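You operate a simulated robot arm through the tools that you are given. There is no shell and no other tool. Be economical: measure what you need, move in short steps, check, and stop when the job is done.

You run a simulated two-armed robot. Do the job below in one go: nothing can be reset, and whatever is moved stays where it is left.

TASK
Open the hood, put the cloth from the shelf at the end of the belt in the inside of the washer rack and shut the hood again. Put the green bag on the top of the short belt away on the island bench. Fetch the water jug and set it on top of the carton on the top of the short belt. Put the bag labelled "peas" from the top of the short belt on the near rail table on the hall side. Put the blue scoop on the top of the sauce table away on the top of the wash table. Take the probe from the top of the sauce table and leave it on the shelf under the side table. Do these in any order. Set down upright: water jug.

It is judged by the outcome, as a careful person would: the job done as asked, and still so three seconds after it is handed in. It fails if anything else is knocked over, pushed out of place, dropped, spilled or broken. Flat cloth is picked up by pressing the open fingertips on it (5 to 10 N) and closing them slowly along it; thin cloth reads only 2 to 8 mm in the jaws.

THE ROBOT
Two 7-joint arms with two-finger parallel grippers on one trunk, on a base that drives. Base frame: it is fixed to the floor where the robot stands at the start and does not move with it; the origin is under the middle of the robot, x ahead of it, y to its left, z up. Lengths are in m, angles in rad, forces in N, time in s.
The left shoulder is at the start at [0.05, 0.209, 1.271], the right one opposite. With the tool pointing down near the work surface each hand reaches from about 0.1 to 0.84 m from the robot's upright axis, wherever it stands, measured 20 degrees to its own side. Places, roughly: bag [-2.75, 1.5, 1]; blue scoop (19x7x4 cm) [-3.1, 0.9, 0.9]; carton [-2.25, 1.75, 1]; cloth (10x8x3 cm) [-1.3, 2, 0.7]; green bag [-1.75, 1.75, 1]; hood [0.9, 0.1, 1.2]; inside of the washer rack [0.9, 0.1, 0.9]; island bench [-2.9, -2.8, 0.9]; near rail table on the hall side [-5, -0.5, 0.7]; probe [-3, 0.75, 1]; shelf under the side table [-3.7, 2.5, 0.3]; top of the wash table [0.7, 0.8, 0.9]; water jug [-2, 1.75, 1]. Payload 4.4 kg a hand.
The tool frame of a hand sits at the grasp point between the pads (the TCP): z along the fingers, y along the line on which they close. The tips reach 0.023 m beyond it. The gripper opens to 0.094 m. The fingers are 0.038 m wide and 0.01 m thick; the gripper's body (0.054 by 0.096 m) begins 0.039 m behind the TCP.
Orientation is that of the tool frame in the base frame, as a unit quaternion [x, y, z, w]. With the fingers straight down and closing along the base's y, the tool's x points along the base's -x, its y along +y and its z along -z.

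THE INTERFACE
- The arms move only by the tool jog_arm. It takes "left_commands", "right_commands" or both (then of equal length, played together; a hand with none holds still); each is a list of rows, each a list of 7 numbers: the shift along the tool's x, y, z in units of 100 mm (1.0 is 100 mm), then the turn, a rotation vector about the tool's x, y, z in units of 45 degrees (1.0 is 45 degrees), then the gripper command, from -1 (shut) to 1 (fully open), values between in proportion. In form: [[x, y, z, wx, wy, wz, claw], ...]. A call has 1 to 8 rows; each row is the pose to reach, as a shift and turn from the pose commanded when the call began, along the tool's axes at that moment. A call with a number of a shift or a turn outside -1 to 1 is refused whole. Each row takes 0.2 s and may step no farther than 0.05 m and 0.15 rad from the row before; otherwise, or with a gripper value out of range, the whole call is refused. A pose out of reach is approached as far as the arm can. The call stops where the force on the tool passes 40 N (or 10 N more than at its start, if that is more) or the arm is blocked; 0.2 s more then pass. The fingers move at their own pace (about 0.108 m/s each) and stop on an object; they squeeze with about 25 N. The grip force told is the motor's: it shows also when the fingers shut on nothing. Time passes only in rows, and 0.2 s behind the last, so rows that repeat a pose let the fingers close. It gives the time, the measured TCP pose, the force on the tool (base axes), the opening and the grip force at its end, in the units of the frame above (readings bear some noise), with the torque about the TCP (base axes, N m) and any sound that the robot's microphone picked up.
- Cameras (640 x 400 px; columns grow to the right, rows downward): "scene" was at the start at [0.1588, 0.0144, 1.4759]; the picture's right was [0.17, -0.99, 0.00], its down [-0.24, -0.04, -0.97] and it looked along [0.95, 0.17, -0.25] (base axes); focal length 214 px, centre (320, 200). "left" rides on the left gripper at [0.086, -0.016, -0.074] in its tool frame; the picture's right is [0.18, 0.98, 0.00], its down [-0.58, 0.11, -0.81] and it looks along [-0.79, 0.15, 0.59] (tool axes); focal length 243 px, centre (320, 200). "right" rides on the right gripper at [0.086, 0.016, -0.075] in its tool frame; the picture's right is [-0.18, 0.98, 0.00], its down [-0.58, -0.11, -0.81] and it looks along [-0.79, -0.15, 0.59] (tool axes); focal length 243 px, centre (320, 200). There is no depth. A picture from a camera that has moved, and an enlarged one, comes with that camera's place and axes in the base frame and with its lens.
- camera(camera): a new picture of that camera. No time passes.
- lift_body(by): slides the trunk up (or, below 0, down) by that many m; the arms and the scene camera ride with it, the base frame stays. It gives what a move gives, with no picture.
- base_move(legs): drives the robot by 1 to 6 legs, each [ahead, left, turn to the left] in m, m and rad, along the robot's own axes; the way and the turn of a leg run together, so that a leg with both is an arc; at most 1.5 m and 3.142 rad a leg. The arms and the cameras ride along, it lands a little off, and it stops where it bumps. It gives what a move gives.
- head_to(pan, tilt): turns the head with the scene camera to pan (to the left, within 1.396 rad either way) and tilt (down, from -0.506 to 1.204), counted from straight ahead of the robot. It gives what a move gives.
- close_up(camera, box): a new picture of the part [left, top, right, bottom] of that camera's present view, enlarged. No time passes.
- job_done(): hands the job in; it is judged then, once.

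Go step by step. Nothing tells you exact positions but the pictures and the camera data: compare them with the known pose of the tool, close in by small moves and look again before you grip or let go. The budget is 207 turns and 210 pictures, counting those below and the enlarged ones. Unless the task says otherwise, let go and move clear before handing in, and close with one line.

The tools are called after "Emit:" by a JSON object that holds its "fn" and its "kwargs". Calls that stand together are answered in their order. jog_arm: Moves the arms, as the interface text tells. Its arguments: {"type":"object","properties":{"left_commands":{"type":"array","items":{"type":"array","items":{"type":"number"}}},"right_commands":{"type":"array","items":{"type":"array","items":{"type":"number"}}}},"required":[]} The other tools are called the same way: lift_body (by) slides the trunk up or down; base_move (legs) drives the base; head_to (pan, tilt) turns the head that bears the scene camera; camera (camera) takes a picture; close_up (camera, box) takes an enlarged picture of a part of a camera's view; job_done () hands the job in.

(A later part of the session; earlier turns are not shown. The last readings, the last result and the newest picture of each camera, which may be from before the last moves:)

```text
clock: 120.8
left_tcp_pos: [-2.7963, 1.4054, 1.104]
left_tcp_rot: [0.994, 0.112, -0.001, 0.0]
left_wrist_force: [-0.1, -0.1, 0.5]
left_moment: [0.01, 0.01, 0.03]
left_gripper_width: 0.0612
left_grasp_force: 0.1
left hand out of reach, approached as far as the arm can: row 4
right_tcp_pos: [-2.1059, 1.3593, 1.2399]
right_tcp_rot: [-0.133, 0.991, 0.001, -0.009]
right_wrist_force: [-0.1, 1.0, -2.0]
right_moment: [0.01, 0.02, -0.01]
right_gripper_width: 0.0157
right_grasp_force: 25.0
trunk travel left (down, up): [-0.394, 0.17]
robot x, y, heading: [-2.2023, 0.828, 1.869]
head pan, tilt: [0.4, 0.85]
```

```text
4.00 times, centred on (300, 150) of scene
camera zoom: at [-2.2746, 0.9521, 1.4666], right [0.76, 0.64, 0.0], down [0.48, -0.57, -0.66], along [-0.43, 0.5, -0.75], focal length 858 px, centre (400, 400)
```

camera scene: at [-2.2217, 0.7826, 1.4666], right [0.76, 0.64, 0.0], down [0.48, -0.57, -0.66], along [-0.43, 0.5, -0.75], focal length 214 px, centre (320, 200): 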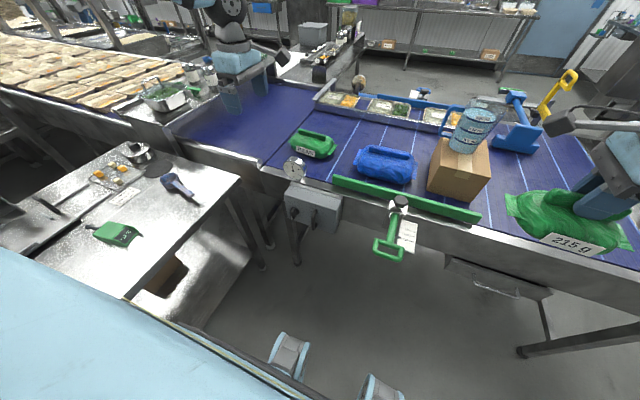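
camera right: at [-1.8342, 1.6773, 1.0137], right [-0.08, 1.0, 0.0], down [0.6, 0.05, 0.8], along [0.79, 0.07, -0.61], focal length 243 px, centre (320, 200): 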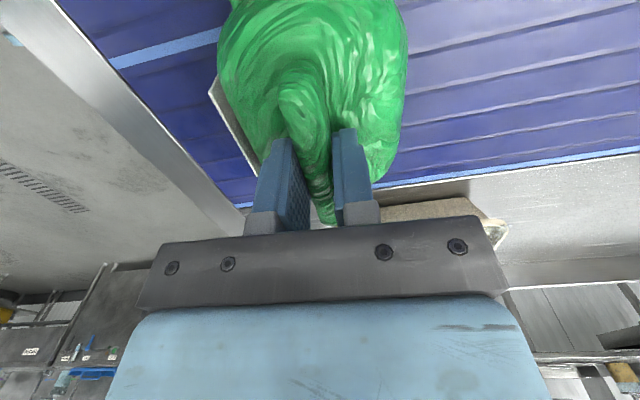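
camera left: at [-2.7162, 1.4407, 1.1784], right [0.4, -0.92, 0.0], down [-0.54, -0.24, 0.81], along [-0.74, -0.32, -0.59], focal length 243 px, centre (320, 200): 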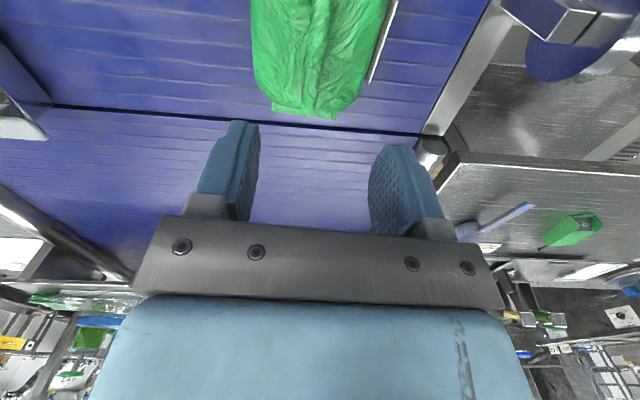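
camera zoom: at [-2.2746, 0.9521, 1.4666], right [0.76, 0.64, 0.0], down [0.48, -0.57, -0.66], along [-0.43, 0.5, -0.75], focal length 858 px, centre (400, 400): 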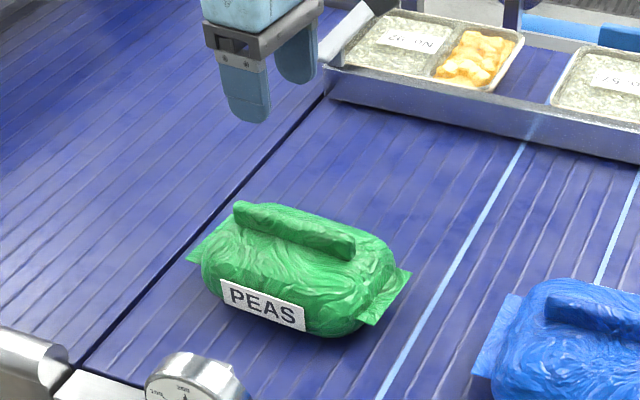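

Emit:
{"fn": "base_move", "kwargs": {"legs": [[0.035, 0.03, 0]]}}

Emit:
{"fn": "jog_arm", "kwargs": {"left_commands": [[0.1, 0.1, 0.25, 0, 0, 0, 0.2], [0.2, 0.2, 0.5, 0, 0, 0, 0.2], [0.25, 0.3, 0.75, 0, 0, 0, 0.2], [0.25, 0.3, 1, 0, 0, 0, 0.2]]}}

Emit:
{"fn": "camera", "kwargs": {"camera": "left"}}

Emit:
{"fn": "close_up", "kwargs": {"camera": "scene", "box": [220, 100, 380, 200]}}

```text
clock: 121.8
left_tcp_pos: [-2.8344, 1.4306, 1.1045]
left_tcp_rot: [0.994, 0.109, 0.0, 0.0]
left_wrist_force: [0.6, 0.8, 0.5]
left_moment: [-0.01, 0.03, 0.02]
left_gripper_width: 0.0609
left_grasp_force: 0.0
right_tcp_pos: [-2.1413, 1.3844, 1.2401]
right_tcp_rot: [-0.133, 0.991, -0.001, -0.01]
right_wrist_force: [0.3, 0.0, -1.7]
right_moment: [-0.01, -0.02, -0.01]
right_gripper_width: 0.016
right_grasp_force: 24.8
trunk travel left (down, up): [-0.394, 0.17]
robot x, y, heading: [-2.2404, 0.8595, 1.866]
head pan, tilt: [0.4, 0.85]
```

```text
clock: 122.8
left_tcp_pos: [-2.8046, 1.3806, 1.0264]
left_tcp_rot: [0.994, 0.109, 0.0, -0.002]
left_wrist_force: [-0.1, -0.2, -0.3]
left_moment: [-0.02, -0.04, 0.0]
left_gripper_width: 0.0565
left_grasp_force: 0.0
left hand out of reach, approached as far as the arm can: row 1, 2, 3, 4
right_tcp_pos: [-2.1431, 1.3827, 1.238]
right_tcp_rot: [-0.133, 0.991, 0.0, -0.009]
right_wrist_force: [-0.2, 0.3, -2.8]
right_moment: [-0.01, 0.04, 0.0]
right_gripper_width: 0.0159
right_grasp_force: 23.9
trunk travel left (down, up): [-0.394, 0.17]
robot x, y, heading: [-2.2416, 0.8536, 1.869]
head pan, tilt: [0.4, 0.85]
```

```text
127 pictures are left
camera left: at [-2.7245, 1.4139, 1.1012], right [0.39, -0.92, 0.0], down [-0.54, -0.24, 0.81], along [-0.74, -0.32, -0.59], focal length 243 px, centre (320, 200)
```

left: 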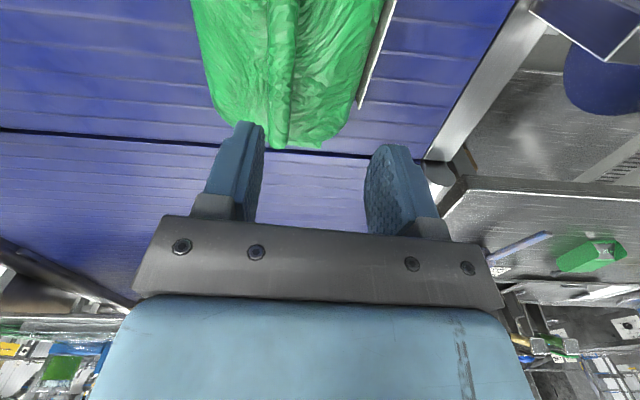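

```text
4.00 times, centred on (300, 150) of scene
camera zoom: at [-2.3124, 0.9767, 1.4666], right [0.77, 0.64, 0.0], down [0.48, -0.57, -0.66], along [-0.43, 0.5, -0.75], focal length 858 px, centre (400, 400)
```

zoom: 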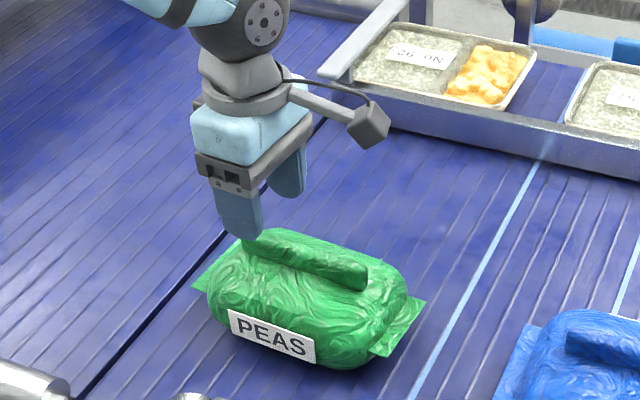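

Emit:
{"fn": "base_move", "kwargs": {"legs": [[0, 0.06, 0]]}}

Emit:
{"fn": "jog_arm", "kwargs": {"left_commands": [[0.3, -0.1, 0, 0, 0, 0, 0.2], [0.6, -0.15, 0, 0, 0, 0, 0.2], [0.82, -0.19, 0, 0, 0, 0, 0.2]]}}

Emit:
{"fn": "camera", "kwargs": {"camera": "left"}}

Emit:
{"fn": "close_up", "kwargs": {"camera": "scene", "box": [220, 100, 380, 200]}}

```text
clock: 124.0
left_tcp_pos: [-2.8609, 1.3624, 1.0267]
left_tcp_rot: [0.994, 0.109, 0.0, -0.002]
left_wrist_force: [-0.3, 0.1, -0.3]
left_moment: [0.0, 0.02, -0.01]
left_gripper_width: 0.0564
left_grasp_force: 0.0
right_tcp_pos: [-2.1999, 1.3662, 1.2382]
right_tcp_rot: [-0.133, 0.991, 0.0, -0.009]
right_wrist_force: [0.1, 0.1, -1.4]
right_moment: [0.0, 0.02, 0.0]
right_gripper_width: 0.0157
right_grasp_force: 24.9
trunk travel left (down, up): [-0.394, 0.17]
robot x, y, heading: [-2.2962, 0.8373, 1.867]
head pan, tilt: [0.4, 0.85]
```

```text
clock: 124.8
left_tcp_pos: [-2.7996, 1.3685, 1.0488]
left_tcp_rot: [0.994, 0.11, -0.001, -0.002]
left_wrist_force: [-0.7, 0.1, -0.1]
left_moment: [0.0, -0.01, 0.0]
left_gripper_width: 0.0566
left_grasp_force: 0.1
left hand out of reach, approached as far as the arm can: row 1, 2, 3
right_tcp_pos: [-2.2001, 1.3669, 1.2386]
right_tcp_rot: [-0.132, 0.991, 0.0, -0.009]
right_wrist_force: [-0.3, -0.3, -3.1]
right_moment: [0.0, 0.0, -0.01]
right_gripper_width: 0.0161
right_grasp_force: 24.8
trunk travel left (down, up): [-0.394, 0.17]
robot x, y, heading: [-2.295, 0.8356, 1.871]
head pan, tilt: [0.4, 0.85]
```

```text
125 pictures are left
camera left: at [-2.7191, 1.4018, 1.1245], right [0.39, -0.92, 0.0], down [-0.54, -0.24, 0.81], along [-0.74, -0.32, -0.59], focal length 243 px, centre (320, 200)
```

left: 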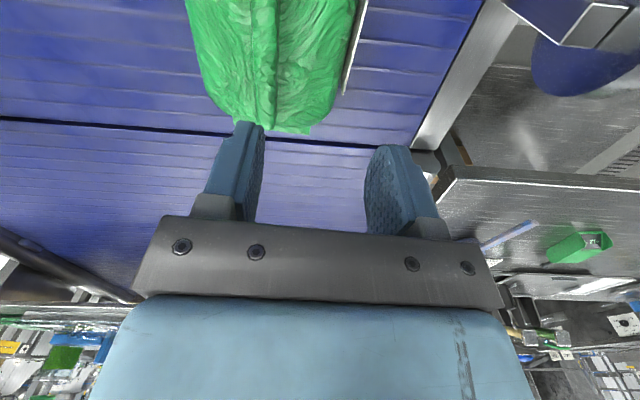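

```text
4.00 times, centred on (300, 150) of scene
camera zoom: at [-2.3692, 0.9593, 1.4666], right [0.77, 0.64, 0.0], down [0.48, -0.57, -0.66], along [-0.43, 0.5, -0.75], focal length 858 px, centre (400, 400)
```

zoom: 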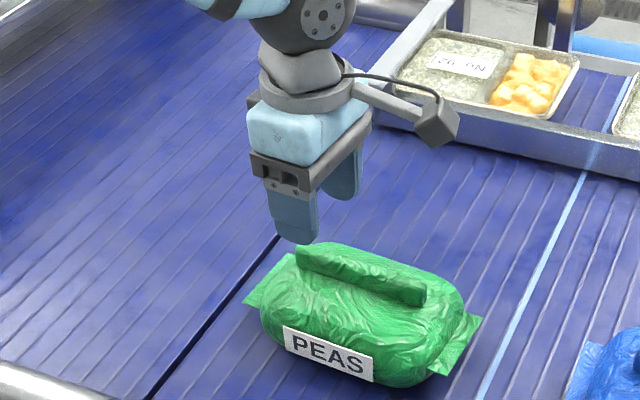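

Emit:
{"fn": "jog_arm", "kwargs": {"left_commands": [[0, 0, -0.1, 0, 0, 0.17, 0.2], [0, 0, -0.2, 0, 0, 0.34, 0.2], [0, 0, -0.3, 0, 0, 0.5, 0.2], [0, 0, -0.4, 0, 0, 0.67, 0.2], [0, 0, -0.5, 0, 0, 0.84, 0.2], [0, 0, -0.5, 0, 0, 1, 0.2]]}}

Emit:
{"fn": "jog_arm", "kwargs": {"left_commands": [[0, 0, 0, 0, 0, 0.17, 0.2], [0, 0, 0, 0, 0, 0.34, 0.2], [0, 0, 0, 0, 0, 0.5, 0.2], [0, 0, 0, 0, 0, 0.67, 0.2], [0, 0, 0, 0, 0, 0.84, 0.2], [0, 0, 0, 0, 0, 1, 0.2]]}}

Emit:
{"fn": "jog_arm", "kwargs": {"left_commands": [[0, 0, 0, 0, 0, 0.17, 0.2], [0, 0, 0, 0, 0, 0.34, 0.2], [0, 0, 0, 0, 0, 0.5, 0.2], [0, 0, 0, 0, 0, 0.67, 0.2], [0, 0, 0, 0, 0, 0.84, 0.2], [0, 0, 0, 0, 0, 1, 0.2]]}}

Emit:
{"fn": "jog_arm", "kwargs": {"left_commands": [[0, 0, 0, 0, 0, 0.17, 0.2], [0, 0, 0, 0, 0, 0.34, 0.2], [0, 0, 0, 0, 0, 0.5, 0.2], [0, 0, 0, 0, 0, 0.67, 0.2], [0, 0, 0, 0, 0, 0.84, 0.2], [0, 0, 0, 0, 0, 0.98, 0.2]]}}

Emit:
{"fn": "camera", "kwargs": {"camera": "left"}}

Emit:
{"fn": "close_up", "kwargs": {"camera": "scene", "box": [220, 100, 380, 200]}}

```text
clock: 126.2
left_tcp_pos: [-2.7997, 1.3673, 1.0985]
left_tcp_rot: [0.96, -0.279, -0.001, -0.001]
left_wrist_force: [-0.9, -0.8, 0.5]
left_moment: [-0.02, 0.01, 0.03]
left_gripper_width: 0.0563
left_grasp_force: 0.2
right_tcp_pos: [-2.1999, 1.3665, 1.2387]
right_tcp_rot: [-0.132, 0.991, 0.001, -0.008]
right_wrist_force: [-1.1, 0.0, -2.8]
right_moment: [0.01, 0.01, 0.01]
right_gripper_width: 0.0157
right_grasp_force: 24.5
trunk travel left (down, up): [-0.394, 0.17]
robot x, y, heading: [-2.2976, 0.835, 1.876]
head pan, tilt: [0.4, 0.85]
```

```text
clock: 127.6
left_tcp_pos: [-2.7989, 1.3688, 1.0996]
left_tcp_rot: [0.779, -0.627, -0.001, 0.0]
left_wrist_force: [-0.1, 0.8, 0.1]
left_moment: [-0.01, 0.03, 0.03]
left_gripper_width: 0.0563
left_grasp_force: 0.1
right_tcp_pos: [-2.2002, 1.3655, 1.2387]
right_tcp_rot: [-0.133, 0.991, 0.001, -0.01]
right_wrist_force: [0.2, -0.2, -1.9]
right_moment: [0.03, 0.03, -0.01]
right_gripper_width: 0.0157
right_grasp_force: 25.2
trunk travel left (down, up): [-0.394, 0.17]
robot x, y, heading: [-2.298, 0.8361, 1.868]
head pan, tilt: [0.4, 0.85]
```

```text
clock: 129.0
left_tcp_pos: [-2.7991, 1.368, 1.098]
left_tcp_rot: [-0.48, 0.877, 0.001, 0.001]
left_wrist_force: [-0.1, -0.3, 0.7]
left_moment: [0.01, -0.02, 0.01]
left_gripper_width: 0.0562
left_grasp_force: 0.0
right_tcp_pos: [-2.1998, 1.3671, 1.2384]
right_tcp_rot: [-0.132, 0.991, 0.0, -0.009]
right_wrist_force: [-0.3, 0.9, -1.7]
right_moment: [0.02, -0.04, 0.04]
right_gripper_width: 0.0158
right_grasp_force: 25.2
trunk travel left (down, up): [-0.394, 0.17]
robot x, y, heading: [-2.2999, 0.841, 1.87]
head pan, tilt: [0.4, 0.85]
```

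```text
clock: 130.4
left_tcp_pos: [-2.7998, 1.3669, 1.0983]
left_tcp_rot: [-0.116, 0.993, 0.002, 0.0]
left_wrist_force: [-0.5, 1.5, 0.1]
left_moment: [0.0, 0.04, 0.01]
left_gripper_width: 0.0561
left_grasp_force: 0.1
right_tcp_pos: [-2.1993, 1.366, 1.2383]
right_tcp_rot: [-0.133, 0.991, 0.001, -0.009]
right_wrist_force: [0.9, 0.0, -1.8]
right_moment: [-0.04, -0.06, 0.01]
right_gripper_width: 0.0159
right_grasp_force: 24.8
trunk travel left (down, up): [-0.394, 0.17]
robot x, y, heading: [-2.3018, 0.8363, 1.869]
head pan, tilt: [0.4, 0.85]
```

```text
123 pictures are left
camera left: at [-2.8806, 1.3306, 1.1731], right [-0.41, 0.91, 0.0], down [0.54, 0.24, 0.81], along [0.74, 0.33, -0.59], focal length 243 px, centre (320, 200)
```

left: 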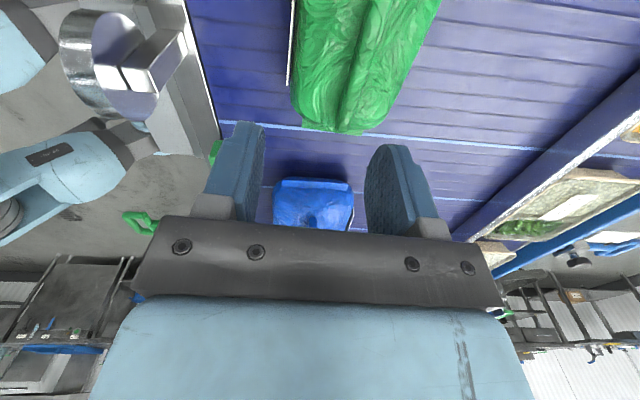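

```text
4.00 times, centred on (300, 150) of scene
camera zoom: at [-2.3692, 0.9594, 1.4666], right [0.77, 0.64, 0.0], down [0.48, -0.57, -0.66], along [-0.42, 0.5, -0.75], focal length 858 px, centre (400, 400)
```

zoom: 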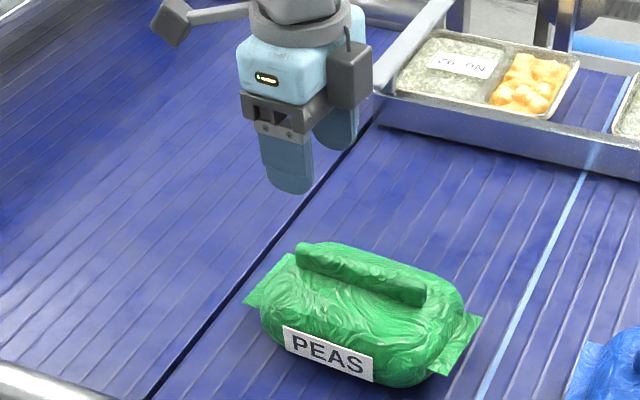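

Emit:
{"fn": "jog_arm", "kwargs": {"left_commands": [[-0.1, 0.15, 0.3, 0, 0, 0, 0.1], [-0.2, 0.33, 0.6, 0, 0, 0, 0.1], [-0.2, 0.33, 0.95, 0, 0, 0, 0.1]]}}

Emit:
{"fn": "camera", "kwargs": {"camera": "left"}}

Emit:
{"fn": "close_up", "kwargs": {"camera": "scene", "box": [220, 100, 380, 200]}}

```text
clock: 131.2
left_tcp_pos: [-2.8012, 1.362, 1.0412]
left_tcp_rot: [-0.117, 0.993, 0.003, 0.001]
left_wrist_force: [-0.1, 0.2, 0.4]
left_moment: [0.0, 0.04, 0.02]
left_gripper_width: 0.0519
left_grasp_force: 0.0
left hand out of reach, approached as far as the arm can: row 1, 2, 3
right_tcp_pos: [-2.1992, 1.3676, 1.2388]
right_tcp_rot: [-0.132, 0.991, 0.0, -0.008]
right_wrist_force: [-0.3, 0.1, -2.1]
right_moment: [0.01, 0.03, 0.0]
right_gripper_width: 0.0157
right_grasp_force: 24.5
trunk travel left (down, up): [-0.394, 0.17]
robot x, y, heading: [-2.2992, 0.8387, 1.873]
head pan, tilt: [0.4, 0.85]
```

```text
121 pictures are left
camera left: at [-2.8824, 1.3259, 1.1159], right [-0.41, 0.91, 0.0], down [0.54, 0.24, 0.81], along [0.74, 0.33, -0.59], focal length 243 px, centre (320, 200)
```

left: 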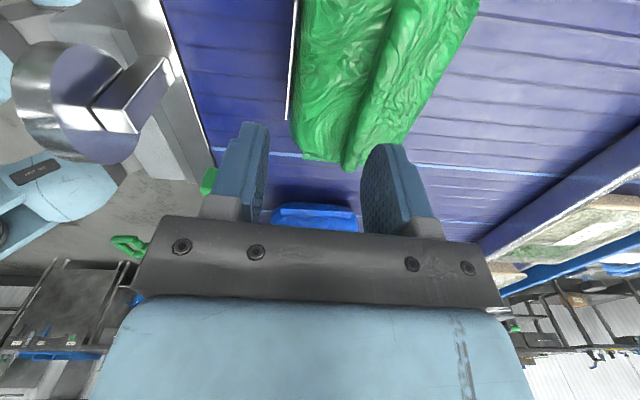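

```text
4.00 times, centred on (300, 150) of scene
camera zoom: at [-2.3695, 0.9596, 1.4665], right [0.77, 0.64, 0.0], down [0.48, -0.57, -0.66], along [-0.42, 0.5, -0.75], focal length 858 px, centre (400, 400)
```

zoom: 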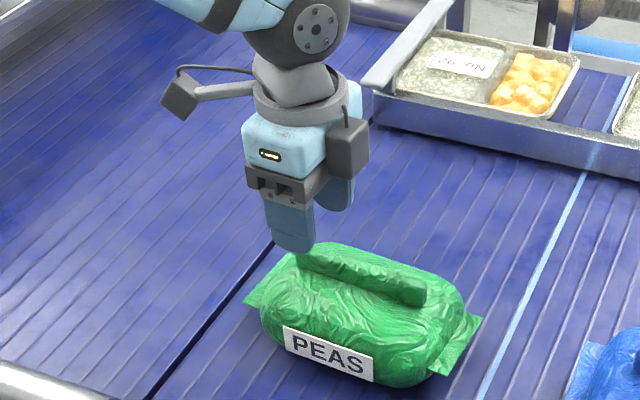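

Emit:
{"fn": "base_move", "kwargs": {"legs": [[0.036, -0.025, 0]]}}

Emit:
{"fn": "lift_body", "kwargs": {"by": -0.06}}

Emit:
{"fn": "camera", "kwargs": {"camera": "left"}}

Emit:
{"fn": "close_up", "kwargs": {"camera": "scene", "box": [220, 100, 380, 200]}}

```text
clock: 132.1
left_tcp_pos: [-2.7898, 1.4024, 1.042]
left_tcp_rot: [-0.118, 0.993, 0.004, 0.0]
left_wrist_force: [-0.5, 0.0, 0.6]
left_moment: [0.03, -0.01, -0.02]
left_gripper_width: 0.0519
left_grasp_force: 0.1
right_tcp_pos: [-2.1887, 1.4062, 1.2403]
right_tcp_rot: [-0.132, 0.991, 0.0, -0.009]
right_wrist_force: [-0.6, 0.0, -2.7]
right_moment: [0.01, 0.0, 0.04]
right_gripper_width: 0.0158
right_grasp_force: 25.1
trunk travel left (down, up): [-0.394, 0.17]
robot x, y, heading: [-2.2883, 0.8771, 1.87]
head pan, tilt: [0.4, 0.85]
```

```text
clock: 133.1
left_tcp_pos: [-2.7874, 1.4023, 0.982]
left_tcp_rot: [-0.118, 0.993, 0.002, 0.001]
left_wrist_force: [0.7, -0.3, -0.1]
left_moment: [0.03, 0.02, -0.02]
left_gripper_width: 0.0516
left_grasp_force: 0.1
right_tcp_pos: [-2.1877, 1.4058, 1.179]
right_tcp_rot: [-0.132, 0.991, 0.0, -0.008]
right_wrist_force: [0.3, -0.4, -1.7]
right_moment: [-0.03, 0.0, 0.02]
right_gripper_width: 0.016
right_grasp_force: 25.1
trunk travel left (down, up): [-0.334, 0.23]
robot x, y, heading: [-2.2859, 0.8781, 1.873]
head pan, tilt: [0.4, 0.85]
```

```text
119 pictures are left
camera left: at [-2.8698, 1.3661, 1.0566], right [-0.41, 0.91, 0.0], down [0.54, 0.24, 0.81], along [0.74, 0.33, -0.59], focal length 243 px, centre (320, 200)
```

left: 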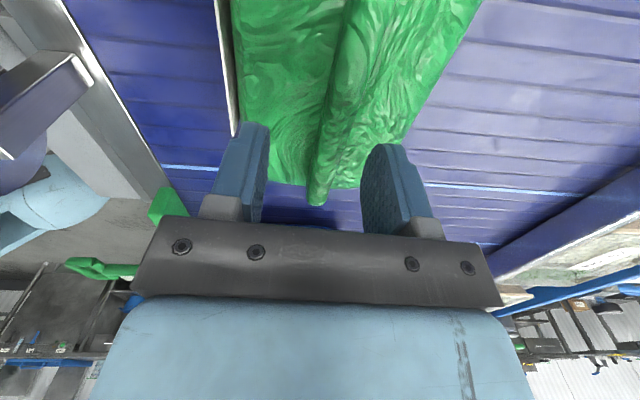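

```text
4.00 times, centred on (300, 150) of scene
camera zoom: at [-2.3565, 0.9999, 1.4066], right [0.76, 0.64, 0.0], down [0.48, -0.57, -0.66], along [-0.43, 0.5, -0.75], focal length 858 px, centre (400, 400)
```

zoom: 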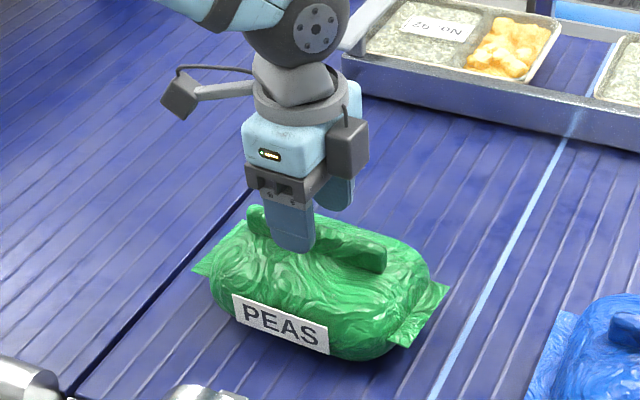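

Emit:
{"fn": "lift_body", "kwargs": {"by": -0.015}}

Emit:
{"fn": "jog_arm", "kwargs": {"left_commands": [[0, 0, 0, 0, 0, 0, -0.3], [0, 0, 0, 0, 0, 0, -0.7], [0, 0, 0, 0, 0, 0, -1], [0, 0, 0, 0, 0, 0, -1], [0, 0, 0, 0, 0, 0, -1]]}}

Emit:
{"fn": "camera", "kwargs": {"camera": "left"}}

```text
clock: 133.7
left_tcp_pos: [-2.7878, 1.4031, 0.9656]
left_tcp_rot: [-0.117, 0.993, 0.003, 0.001]
left_wrist_force: [-0.3, 0.1, -0.2]
left_moment: [-0.02, 0.02, 0.01]
left_gripper_width: 0.0515
left_grasp_force: 0.1
right_tcp_pos: [-2.1874, 1.4063, 1.1643]
right_tcp_rot: [-0.132, 0.991, 0.0, -0.009]
right_wrist_force: [0.3, -0.6, -2.7]
right_moment: [0.03, -0.03, -0.04]
right_gripper_width: 0.0158
right_grasp_force: 24.8
trunk travel left (down, up): [-0.319, 0.245]
robot x, y, heading: [-2.2877, 0.879, 1.873]
head pan, tilt: [0.4, 0.85]
```

```text
clock: 134.9
left_tcp_pos: [-2.7886, 1.4047, 0.9681]
left_tcp_rot: [-0.118, 0.993, 0.002, 0.0]
left_wrist_force: [-5.3, 11.9, 8.5]
left_moment: [0.65, 0.02, 0.2]
left_gripper_width: 0.0167
left_grasp_force: 25.0
right_tcp_pos: [-2.1875, 1.4076, 1.1637]
right_tcp_rot: [-0.132, 0.991, -0.001, -0.008]
right_wrist_force: [-0.4, -0.2, -2.5]
right_moment: [-0.01, -0.01, 0.0]
right_gripper_width: 0.0157
right_grasp_force: 24.7
trunk travel left (down, up): [-0.319, 0.245]
robot x, y, heading: [-2.2895, 0.8763, 1.875]
head pan, tilt: [0.4, 0.85]
```

```text
117 pictures are left
camera left: at [-2.8698, 1.3673, 1.042], right [-0.41, 0.91, 0.01], down [0.54, 0.24, 0.81], along [0.74, 0.33, -0.59], focal length 243 px, centre (320, 200)
```

left: 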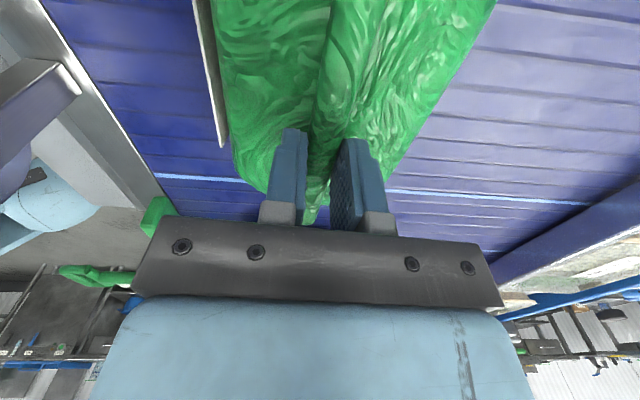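

Emit:
{"fn": "lift_body", "kwargs": {"by": 0.04}}

Emit:
{"fn": "close_up", "kwargs": {"camera": "scene", "box": [220, 100, 380, 200]}}

```text
clock: 135.8
left_tcp_pos: [-2.79, 1.4037, 1.0047]
left_tcp_rot: [-0.117, 0.993, 0.0, 0.001]
left_wrist_force: [-0.1, 0.1, -9.0]
left_moment: [0.02, -0.03, -0.02]
left_gripper_width: 0.0158
left_grasp_force: 25.3
right_tcp_pos: [-2.1877, 1.4078, 1.2031]
right_tcp_rot: [-0.132, 0.991, 0.0, -0.009]
right_wrist_force: [-1.0, -0.7, -2.3]
right_moment: [0.0, -0.04, 0.0]
right_gripper_width: 0.016
right_grasp_force: 25.1
trunk travel left (down, up): [-0.359, 0.205]
robot x, y, heading: [-2.2825, 0.8781, 1.871]
head pan, tilt: [0.4, 0.85]
```

```text
4.00 times, centred on (300, 150) of scene
camera zoom: at [-2.3576, 1.0016, 1.4313], right [0.76, 0.64, 0.0], down [0.48, -0.58, -0.66], along [-0.42, 0.5, -0.75], focal length 858 px, centre (400, 400)
```

zoom: 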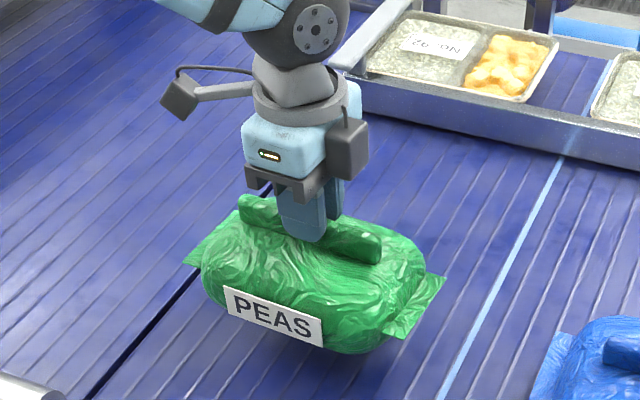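

Emit:
{"fn": "lift_body", "kwargs": {"by": 0.18}}

Emit:
{"fn": "base_move", "kwargs": {"legs": [[-0.5, -0.1, 0], [-0.5, 0, 0.8]]}}

Emit:
{"fn": "head_to", "kwargs": {"pan": 0.5, "tilt": 0.3}}

Emit:
{"fn": "camera", "kwargs": {"camera": "scene"}}

```text
clock: 137.8
left_tcp_pos: [-2.7896, 1.4041, 1.1863]
left_tcp_rot: [-0.117, 0.993, 0.002, 0.001]
left_wrist_force: [0.5, -0.8, -7.0]
left_moment: [0.0, -0.06, -0.03]
left_gripper_width: 0.0157
left_grasp_force: 25.4
right_tcp_pos: [-2.1885, 1.4073, 1.3832]
right_tcp_rot: [-0.132, 0.991, 0.0, -0.009]
right_wrist_force: [0.1, 0.1, -1.1]
right_moment: [0.02, 0.0, -0.01]
right_gripper_width: 0.0157
right_grasp_force: 25.3
trunk travel left (down, up): [-0.539, 0.025]
robot x, y, heading: [-2.2821, 0.8803, 1.871]
head pan, tilt: [0.4, 0.85]
```

```text
clock: 143.3
left_tcp_pos: [-2.4589, 0.0586, 1.1853]
left_tcp_rot: [-0.495, 0.869, 0.002, 0.0]
left_wrist_force: [-0.7, 0.0, -7.3]
left_moment: [0.03, -0.04, 0.0]
left_gripper_width: 0.0159
left_grasp_force: 25.3
right_tcp_pos: [-2.0441, 0.494, 1.3821]
right_tcp_rot: [-0.51, 0.86, -0.003, -0.008]
right_wrist_force: [-0.2, 0.0, -2.1]
right_moment: [-0.03, -0.04, 0.02]
right_gripper_width: 0.0158
right_grasp_force: 25.0
trunk travel left (down, up): [-0.539, 0.025]
robot x, y, heading: [-1.7305, 0.0564, 2.679]
head pan, tilt: [0.4, 0.85]
```

```text
clock: 144.3
left_tcp_pos: [-2.4578, 0.0579, 1.1854]
left_tcp_rot: [-0.496, 0.868, 0.002, -0.001]
left_wrist_force: [0.2, 0.1, -8.5]
left_moment: [0.03, -0.02, -0.05]
left_gripper_width: 0.016
left_grasp_force: 25.2
right_tcp_pos: [-2.0433, 0.4928, 1.3825]
right_tcp_rot: [-0.509, 0.861, -0.004, -0.008]
right_wrist_force: [0.1, -0.4, -2.4]
right_moment: [0.0, -0.01, 0.0]
right_gripper_width: 0.0155
right_grasp_force: 24.5
trunk travel left (down, up): [-0.539, 0.025]
robot x, y, heading: [-1.729, 0.0517, 2.669]
head pan, tilt: [0.499, 0.3]
```

```text
115 pictures are left
camera scene: at [-1.8849, 0.0807, 1.6597], right [-0.03, 1.0, 0.0], down [0.3, 0.01, -0.95], along [-0.95, -0.03, -0.3], focal length 214 px, centre (320, 200)
```

scene: 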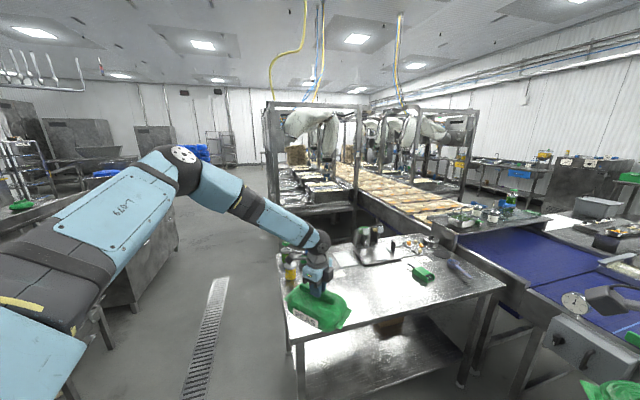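

Emit:
{"fn": "base_move", "kwargs": {"legs": [[0, 0, 0.77], [0.4, 0.54, 0], [1.4, 0, 0]]}}

Emit:
{"fn": "head_to", "kwargs": {"pan": 0.0, "tilt": 0.35}}

Emit:
{"fn": "camera", "kwargs": {"camera": "scene"}}

Emit:
{"fn": "head_to", "kwargs": {"pan": 1.2, "tilt": 0.35}}

Emit:
{"fn": "camera", "kwargs": {"camera": "scene"}}

```text
clock: 158.1
left_tcp_pos: [-3.8169, -1.4989, 1.1859]
left_tcp_rot: [0.784, -0.62, -0.002, 0.001]
left_wrist_force: [1.1, 0.2, -8.2]
left_moment: [0.03, -0.01, 0.03]
left_gripper_width: 0.0159
left_grasp_force: 24.8
right_tcp_pos: [-3.8185, -0.8979, 1.3831]
right_tcp_rot: [0.794, -0.607, 0.006, 0.006]
right_wrist_force: [0.3, -0.5, -1.3]
right_moment: [0.0, 0.02, -0.01]
right_gripper_width: 0.0154
right_grasp_force: 24.8
trunk travel left (down, up): [-0.539, 0.025]
robot x, y, heading: [-3.289, -0.996, -2.842]
head pan, tilt: [0.499, 0.3]
```

```text
clock: 159.0
left_tcp_pos: [-3.816, -1.5002, 1.1853]
left_tcp_rot: [0.785, -0.619, -0.002, 0.001]
left_wrist_force: [1.1, 0.6, -7.7]
left_moment: [0.05, -0.01, -0.01]
left_gripper_width: 0.0158
left_grasp_force: 25.1
right_tcp_pos: [-3.8192, -0.8979, 1.3845]
right_tcp_rot: [0.794, -0.607, 0.006, 0.007]
right_wrist_force: [0.6, 0.0, -2.4]
right_moment: [-0.02, 0.0, 0.0]
right_gripper_width: 0.0156
right_grasp_force: 25.2
trunk travel left (down, up): [-0.539, 0.025]
robot x, y, heading: [-3.2913, -0.9939, -2.847]
head pan, tilt: [0.0, 0.351]
```

```text
114 pictures are left
camera scene: at [-3.444, -1.0464, 1.6551], right [-0.29, 0.96, 0.0], down [0.33, 0.1, -0.94], along [-0.9, -0.28, -0.34], focal length 214 px, centre (320, 200)
```

scene: 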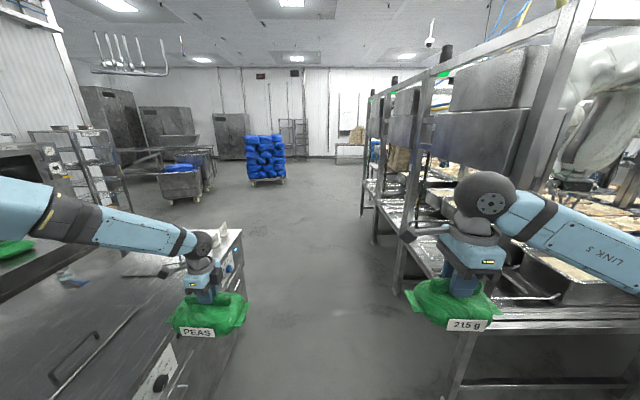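

```text
clock: 160.4
left_tcp_pos: [-3.8167, -1.5001, 1.1867]
left_tcp_rot: [0.785, -0.62, -0.002, 0.001]
left_wrist_force: [0.2, 0.8, -7.9]
left_moment: [0.06, 0.03, -0.06]
left_gripper_width: 0.0158
left_grasp_force: 25.2
right_tcp_pos: [-3.8194, -0.8986, 1.3829]
right_tcp_rot: [0.794, -0.608, 0.007, 0.006]
right_wrist_force: [-0.5, -0.2, -1.9]
right_moment: [0.0, 0.02, -0.02]
right_gripper_width: 0.0158
right_grasp_force: 25.6
trunk travel left (down, up): [-0.539, 0.025]
robot x, y, heading: [-3.2877, -0.9941, -2.845]
head pan, tilt: [1.201, 0.351]
```

```text
113 pictures are left
camera scene: at [-3.3617, -1.1117, 1.6551], right [-1.0, 0.07, 0.0], down [0.03, 0.34, -0.94], along [-0.07, -0.94, -0.34], focal length 214 px, centre (320, 200)
```

scene: 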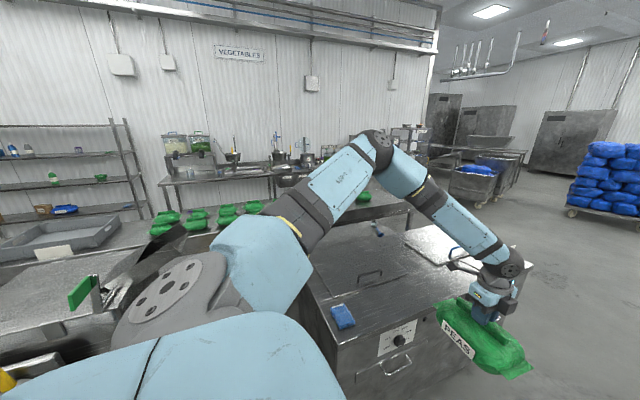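

Emit:
{"fn": "head_to", "kwargs": {"pan": -0.5, "tilt": 0.5}}

Emit:
{"fn": "camera", "kwargs": {"camera": "scene"}}

```text
clock: 162.2
left_tcp_pos: [-3.8155, -1.4991, 1.1856]
left_tcp_rot: [0.785, -0.62, -0.002, 0.001]
left_wrist_force: [0.9, -0.9, -7.7]
left_moment: [0.01, -0.01, 0.01]
left_gripper_width: 0.0159
left_grasp_force: 24.8
right_tcp_pos: [-3.8206, -0.8988, 1.3824]
right_tcp_rot: [0.793, -0.609, 0.006, 0.006]
right_wrist_force: [0.1, 0.0, -2.9]
right_moment: [0.01, 0.02, -0.02]
right_gripper_width: 0.0157
right_grasp_force: 24.5
trunk travel left (down, up): [-0.539, 0.025]
robot x, y, heading: [-3.2874, -0.9948, -2.84]
head pan, tilt: [-0.499, 0.499]
```

```text
112 pictures are left
camera scene: at [-3.4442, -1.0008, 1.6414], right [0.2, 0.98, 0.0], down [0.47, -0.09, -0.88], along [-0.86, 0.17, -0.48], focal length 214 px, centre (320, 200)
```

scene: 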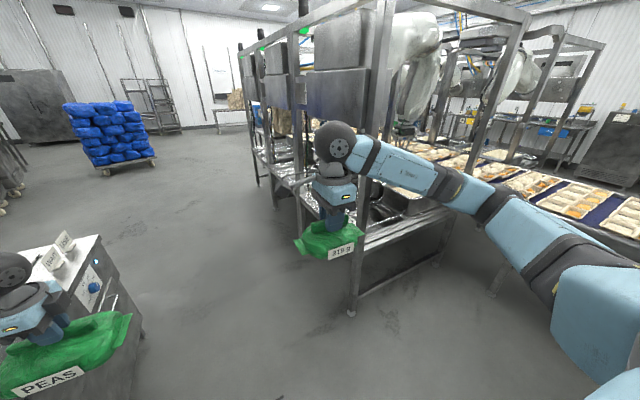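

Emit:
{"fn": "base_move", "kwargs": {"legs": [[0, -0.2, 0], [0.85, 0, 0]]}}

Emit:
{"fn": "head_to", "kwargs": {"pan": -0.8, "tilt": 0.6}}

Emit:
{"fn": "camera", "kwargs": {"camera": "scene"}}

Emit:
{"fn": "camera", "kwargs": {"camera": "right"}}

```text
clock: 167.3
left_tcp_pos: [-4.4264, -1.4795, 1.1887]
left_tcp_rot: [0.782, -0.623, -0.006, 0.001]
left_wrist_force: [-0.6, -0.3, -8.0]
left_moment: [0.09, 0.03, 0.02]
left_gripper_width: 0.0159
left_grasp_force: 24.9
right_tcp_pos: [-4.4224, -0.8766, 1.3834]
right_tcp_rot: [0.791, -0.611, 0.002, 0.001]
right_wrist_force: [-0.4, -0.2, -1.9]
right_moment: [0.01, 0.0, -0.01]
right_gripper_width: 0.0157
right_grasp_force: 25.3
trunk travel left (down, up): [-0.539, 0.025]
robot x, y, heading: [-3.9055, -0.9819, -2.854]
head pan, tilt: [-0.499, 0.499]
stopped in leg 2: the robot was blocked; the commanded pose is now the measured one
```

```text
clock: 168.1
left_tcp_pos: [-4.4267, -1.479, 1.1902]
left_tcp_rot: [0.783, -0.623, -0.006, 0.002]
left_wrist_force: [-1.2, 0.5, -7.1]
left_moment: [0.05, 0.01, 0.03]
left_gripper_width: 0.016
left_grasp_force: 25.6
right_tcp_pos: [-4.4228, -0.8765, 1.3842]
right_tcp_rot: [0.792, -0.611, 0.002, 0.002]
right_wrist_force: [0.6, -0.2, -1.6]
right_moment: [0.01, 0.01, 0.0]
right_gripper_width: 0.0158
right_grasp_force: 25.1
trunk travel left (down, up): [-0.539, 0.025]
robot x, y, heading: [-3.9077, -0.9771, -2.847]
head pan, tilt: [-0.799, 0.6]
```

```text
111 pictures are left
camera scene: at [-4.0334, -0.96, 1.6341], right [0.49, 0.87, 0.0], down [0.48, -0.27, -0.83], along [-0.73, 0.4, -0.56], focal length 214 px, centre (320, 200)
```

scene: 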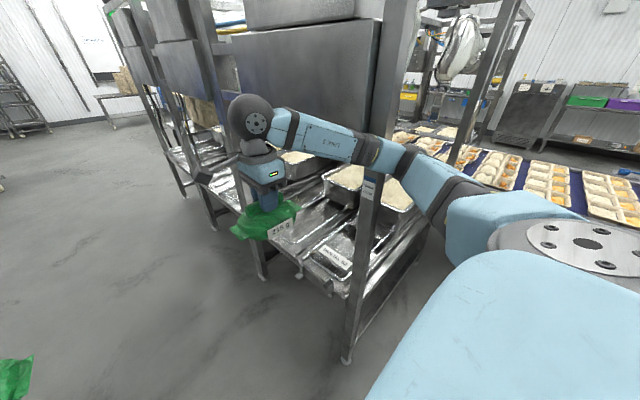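

```text
110 pictures are left
camera right: at [-4.4165, -0.9642, 1.4583], right [-1.0, -0.07, 0.0], down [-0.04, 0.6, 0.8], along [-0.06, 0.8, -0.6], focal length 243 px, centre (320, 200)
```

right: 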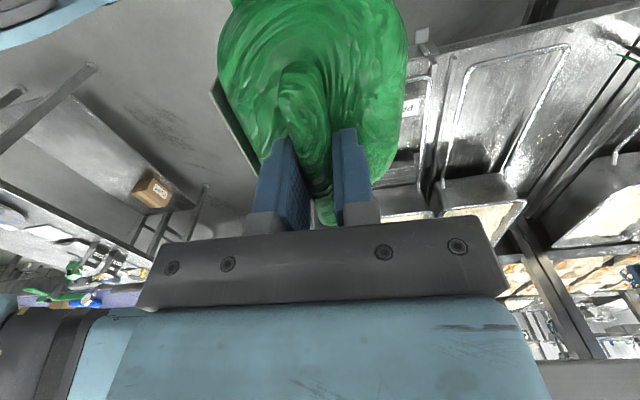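

Emit:
{"fn": "close_up", "kwargs": {"camera": "scene", "box": [170, 130, 430, 300]}}

Emit:
{"fn": "close_up", "kwargs": {"camera": "right", "box": [380, 0, 640, 230]}}

```text
2.35 times, centred on (300, 215) of scene
camera zoom: at [-4.0334, -0.96, 1.6341], right [0.49, 0.87, 0.0], down [0.48, -0.27, -0.83], along [-0.73, 0.4, -0.56], focal length 505 px, centre (367, 165)
```

zoom: 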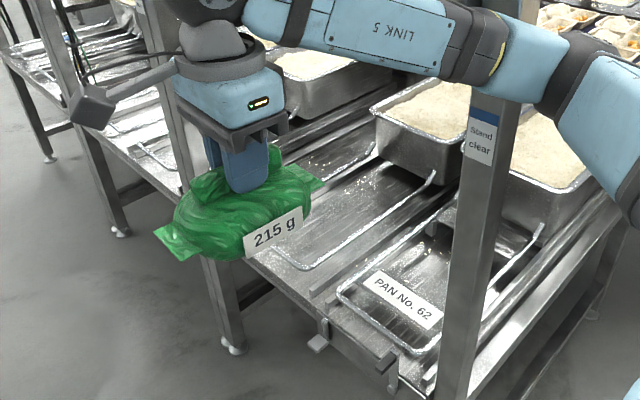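

```text
1.74 times, centred on (510, 115) of right
camera zoom: at [-4.4165, -0.9642, 1.4583], right [-1.0, -0.07, 0.0], down [-0.04, 0.6, 0.8], along [-0.06, 0.8, -0.6], focal length 422 px, centre (-10, 348)
```

zoom: 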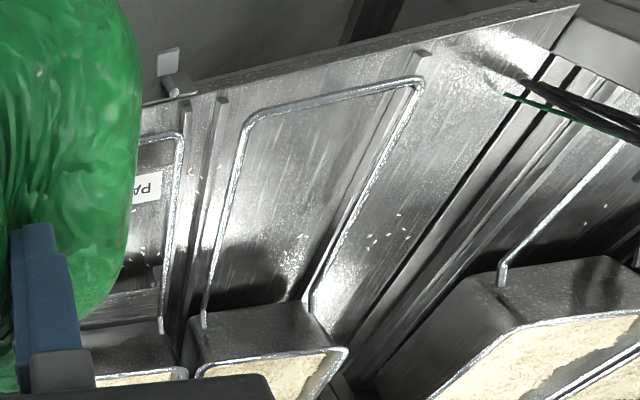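

Emit:
{"fn": "base_move", "kwargs": {"legs": [[0, 0.1, 0]]}}

Emit:
{"fn": "jog_arm", "kwargs": {"right_commands": [[0, -0.25, 0, 0, 0, 0, -1], [0, -0.5, 0, 0, 0, 0, -1], [0, -0.75, 0, 0, 0, 0, -1], [0, -1, 0, 0, 0, 0, -1]]}}

Emit:
{"fn": "base_move", "kwargs": {"legs": [[0.7, 0, 0], [0, 0, -0.8], [0, 0, -0.77]]}}

Emit:
{"fn": "head_to", "kwargs": {"pan": 0.3, "tilt": 0.75}}

Emit:
{"fn": "camera", "kwargs": {"camera": "scene"}}

```text
clock: 168.9
left_tcp_pos: [-4.4276, -1.4843, 1.1858]
left_tcp_rot: [0.782, -0.624, -0.002, 0.001]
left_wrist_force: [0.3, 0.6, -8.6]
left_moment: [0.04, -0.02, -0.03]
left_gripper_width: 0.0156
left_grasp_force: 25.4
right_tcp_pos: [-4.4232, -0.8806, 1.3812]
right_tcp_rot: [0.79, -0.613, 0.004, 0.001]
right_wrist_force: [0.0, -0.7, -1.4]
right_moment: [0.0, 0.0, 0.02]
right_gripper_width: 0.016
right_grasp_force: 25.7
trunk travel left (down, up): [-0.539, 0.025]
robot x, y, heading: [-3.905, -0.9841, -2.853]
head pan, tilt: [-0.799, 0.6]
stopped in leg 1: the robot was blocked; the commanded pose is now the measured one
```

```text
clock: 169.9
left_tcp_pos: [-4.4334, -1.4841, 1.1829]
left_tcp_rot: [0.782, -0.623, -0.001, 0.0]
left_wrist_force: [-0.8, -0.6, -7.3]
left_moment: [0.03, 0.03, 0.01]
left_gripper_width: 0.0158
left_grasp_force: 24.6
right_tcp_pos: [-4.3348, -0.8557, 1.3792]
right_tcp_rot: [0.791, -0.612, 0.008, 0.0]
right_wrist_force: [-0.8, 0.0, -2.5]
right_moment: [0.0, 0.0, 0.02]
right_gripper_width: 0.0156
right_grasp_force: 24.8
trunk travel left (down, up): [-0.539, 0.025]
robot x, y, heading: [-3.9033, -0.9851, -2.849]
head pan, tilt: [-0.799, 0.6]
```

```text
clock: 171.3
left_tcp_pos: [-4.4927, -1.4894, 1.1951]
left_tcp_rot: [0.77, -0.637, -0.01, 0.007]
left_wrist_force: [-1.0, -0.2, -8.5]
left_moment: [0.07, 0.02, 0.03]
left_gripper_width: 0.0159
left_grasp_force: 25.3
right_tcp_pos: [-4.3669, -0.858, 1.3818]
right_tcp_rot: [0.776, -0.631, 0.0, -0.005]
right_wrist_force: [0.8, 0.2, -1.8]
right_moment: [0.02, 0.01, 0.01]
right_gripper_width: 0.0162
right_grasp_force: 25.1
trunk travel left (down, up): [-0.539, 0.025]
robot x, y, heading: [-3.9696, -1.0085, -2.885]
head pan, tilt: [-0.799, 0.6]
stopped in leg 1: the robot was blocked; the commanded pose is now the measured one
```

```text
clock: 172.6
left_tcp_pos: [-4.4911, -1.4886, 1.2015]
left_tcp_rot: [0.771, -0.636, -0.012, 0.009]
left_wrist_force: [0.4, -0.1, -7.9]
left_moment: [0.05, -0.01, -0.01]
left_gripper_width: 0.0161
left_grasp_force: 25.2
right_tcp_pos: [-4.3642, -0.8596, 1.3827]
right_tcp_rot: [0.777, -0.629, -0.002, -0.002]
right_wrist_force: [-0.3, 0.0, -1.4]
right_moment: [0.03, 0.0, -0.03]
right_gripper_width: 0.0155
right_grasp_force: 25.2
trunk travel left (down, up): [-0.539, 0.025]
robot x, y, heading: [-3.9741, -1.0074, -2.879]
head pan, tilt: [0.3, 0.75]
```

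```text
107 pictures are left
camera scene: at [-4.0688, -1.0713, 1.623], right [-0.53, 0.85, 0.02], down [0.56, 0.36, -0.75], along [-0.64, -0.39, -0.66], focal length 214 px, centre (320, 200)
```

scene: 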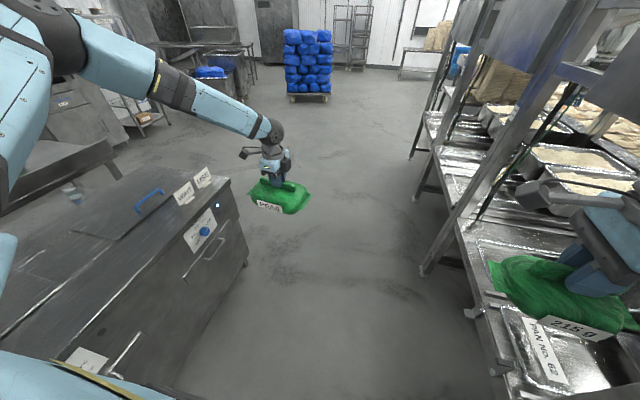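

Emit:
{"fn": "base_move", "kwargs": {"legs": [[-0.3, 0, 0]]}}

Emit:
{"fn": "head_to", "kwargs": {"pan": -0.9, "tilt": 0.5}}

Emit:
{"fn": "camera", "kwargs": {"camera": "scene"}}

```text
clock: 174.7
left_tcp_pos: [-4.2296, -1.4153, 1.1848]
left_tcp_rot: [0.774, -0.633, 0.001, -0.001]
left_wrist_force: [0.1, -1.4, -7.9]
left_moment: [0.06, 0.0, 0.02]
left_gripper_width: 0.0157
left_grasp_force: 25.0
right_tcp_pos: [-4.1143, -0.7864, 1.3707]
right_tcp_rot: [0.781, -0.624, 0.011, -0.012]
right_wrist_force: [-0.1, 0.4, -1.7]
right_moment: [-0.03, -0.01, -0.01]
right_gripper_width: 0.0159
right_grasp_force: 24.8
trunk travel left (down, up): [-0.539, 0.025]
robot x, y, heading: [-3.6877, -0.9306, -2.879]
head pan, tilt: [0.3, 0.75]
```

```text
clock: 176.1
left_tcp_pos: [-4.2303, -1.4179, 1.1831]
left_tcp_rot: [0.774, -0.633, 0.0, 0.0]
left_wrist_force: [-1.1, -0.4, -8.2]
left_moment: [0.03, 0.05, 0.01]
left_gripper_width: 0.0157
left_grasp_force: 25.3
right_tcp_pos: [-4.1143, -0.7867, 1.3706]
right_tcp_rot: [0.781, -0.624, 0.011, -0.012]
right_wrist_force: [0.3, 0.4, -2.3]
right_moment: [-0.01, -0.03, -0.02]
right_gripper_width: 0.0159
right_grasp_force: 25.1
trunk travel left (down, up): [-0.539, 0.025]
robot x, y, heading: [-3.6906, -0.9316, -2.88]
head pan, tilt: [-0.901, 0.499]
```

```text
106 pictures are left
camera scene: at [-3.8277, -0.897, 1.6414], right [0.59, 0.81, 0.0], down [0.39, -0.28, -0.88], along [-0.71, 0.52, -0.48], focal length 214 px, centre (320, 200)
```

scene: 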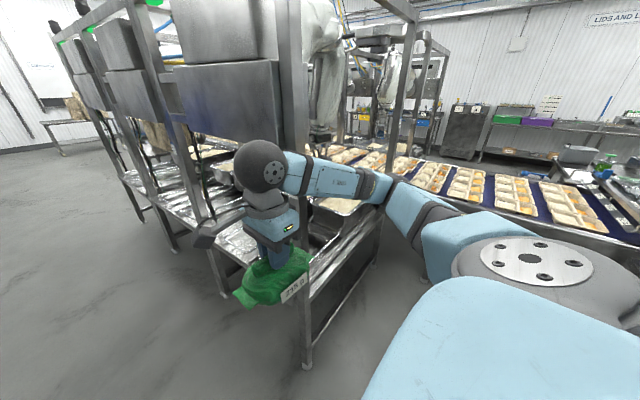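

Emit:
{"fn": "base_move", "kwargs": {"legs": [[0, 0.17, 0.035], [0.9, 0, 0]]}}

Emit:
{"fn": "head_to", "kwargs": {"pan": -0.8, "tilt": 0.6}}

Emit:
{"fn": "camera", "kwargs": {"camera": "scene"}}

```text
clock: 182.5
left_tcp_pos: [-5.0244, -1.8693, 1.1847]
left_tcp_rot: [0.787, -0.617, 0.0, 0.0]
left_wrist_force: [0.0, -0.3, -8.1]
left_moment: [0.05, -0.02, 0.02]
left_gripper_width: 0.0159
left_grasp_force: 25.1
right_tcp_pos: [-4.9337, -1.2361, 1.3711]
right_tcp_rot: [0.793, -0.609, 0.011, -0.011]
right_wrist_force: [-0.2, -0.1, -2.1]
right_moment: [-0.01, 0.02, 0.0]
right_gripper_width: 0.0157
right_grasp_force: 24.6
trunk travel left (down, up): [-0.539, 0.025]
robot x, y, heading: [-4.5008, -1.3651, -2.84]
head pan, tilt: [-0.901, 0.499]
```

```text
clock: 183.2
left_tcp_pos: [-5.0249, -1.8699, 1.1836]
left_tcp_rot: [0.786, -0.618, -0.001, -0.001]
left_wrist_force: [0.9, -0.6, -8.1]
left_moment: [0.06, 0.01, 0.01]
left_gripper_width: 0.0157
left_grasp_force: 25.0
right_tcp_pos: [-4.934, -1.2367, 1.3715]
right_tcp_rot: [0.793, -0.609, 0.012, -0.012]
right_wrist_force: [-0.2, -1.1, -1.4]
right_moment: [0.0, 0.0, 0.02]
right_gripper_width: 0.0159
right_grasp_force: 25.0
trunk travel left (down, up): [-0.539, 0.025]
robot x, y, heading: [-4.5041, -1.3626, -2.84]
head pan, tilt: [-0.799, 0.6]
```

```text
105 pictures are left
camera scene: at [-4.6462, -1.3446, 1.6324], right [0.48, 0.88, 0.0], down [0.5, -0.27, -0.82], along [-0.73, 0.39, -0.57], focal length 214 px, centre (320, 200)
```

scene: 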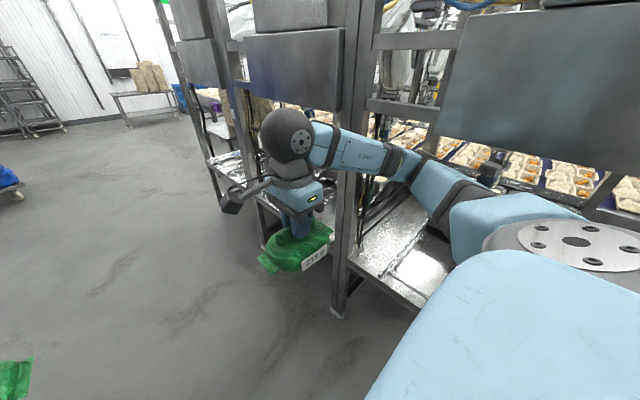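

Emit:
{"fn": "base_move", "kwargs": {"legs": [[0, 0, -0.8], [0, 0, -0.77]]}}

Emit:
{"fn": "head_to", "kwargs": {"pan": 0.3, "tilt": 0.7}}

Emit:
{"fn": "camera", "kwargs": {"camera": "scene"}}

Emit:
{"fn": "camera", "kwargs": {"camera": "left"}}

```text
clock: 187.7
left_tcp_pos: [-5.0105, -0.8445, 1.1842]
left_tcp_rot: [-0.122, 0.993, -0.001, 0.0]
left_wrist_force: [0.7, 1.0, -6.8]
left_moment: [0.01, -0.06, -0.02]
left_gripper_width: 0.0161
left_grasp_force: 24.3
right_tcp_pos: [-4.3778, -0.9317, 1.371]
right_tcp_rot: [-0.133, 0.991, -0.017, 0.001]
right_wrist_force: [0.6, 0.0, -2.1]
right_moment: [-0.01, -0.01, -0.01]
right_gripper_width: 0.0158
right_grasp_force: 24.9
trunk travel left (down, up): [-0.539, 0.025]
robot x, y, heading: [-4.5051, -1.365, 1.881]
head pan, tilt: [-0.799, 0.6]
```

```text
clock: 189.1
left_tcp_pos: [-5.0115, -0.844, 1.1838]
left_tcp_rot: [-0.121, 0.993, -0.001, 0.0]
left_wrist_force: [0.8, 0.7, -8.7]
left_moment: [0.02, -0.03, 0.0]
left_gripper_width: 0.0162
left_grasp_force: 24.7
right_tcp_pos: [-4.3765, -0.9317, 1.3718]
right_tcp_rot: [-0.133, 0.991, -0.016, 0.001]
right_wrist_force: [-0.2, -0.1, -2.2]
right_moment: [-0.02, -0.01, -0.01]
right_gripper_width: 0.0158
right_grasp_force: 25.3
trunk travel left (down, up): [-0.539, 0.025]
robot x, y, heading: [-4.5028, -1.3638, 1.877]
head pan, tilt: [0.3, 0.7]
```

```text
104 pictures are left
camera scene: at [-4.5727, -1.2307, 1.6237], right [0.82, 0.57, 0.0], down [0.37, -0.53, -0.76], along [-0.44, 0.63, -0.64], focal length 214 px, centre (320, 200)
```

scene: 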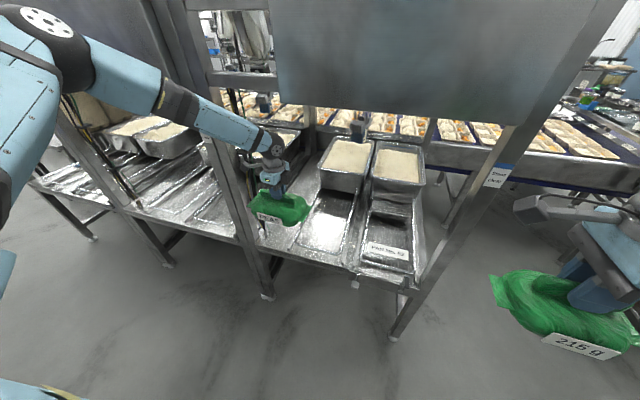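

```text
103 pictures are left
camera left: at [-5.0915, -0.8811, 1.2588], right [-0.42, 0.91, 0.0], down [0.54, 0.25, 0.81], along [0.73, 0.34, -0.59], focal length 243 px, centre (320, 200)
```

left: 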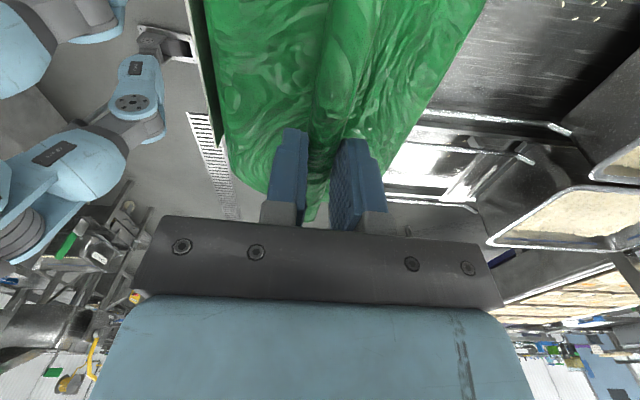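

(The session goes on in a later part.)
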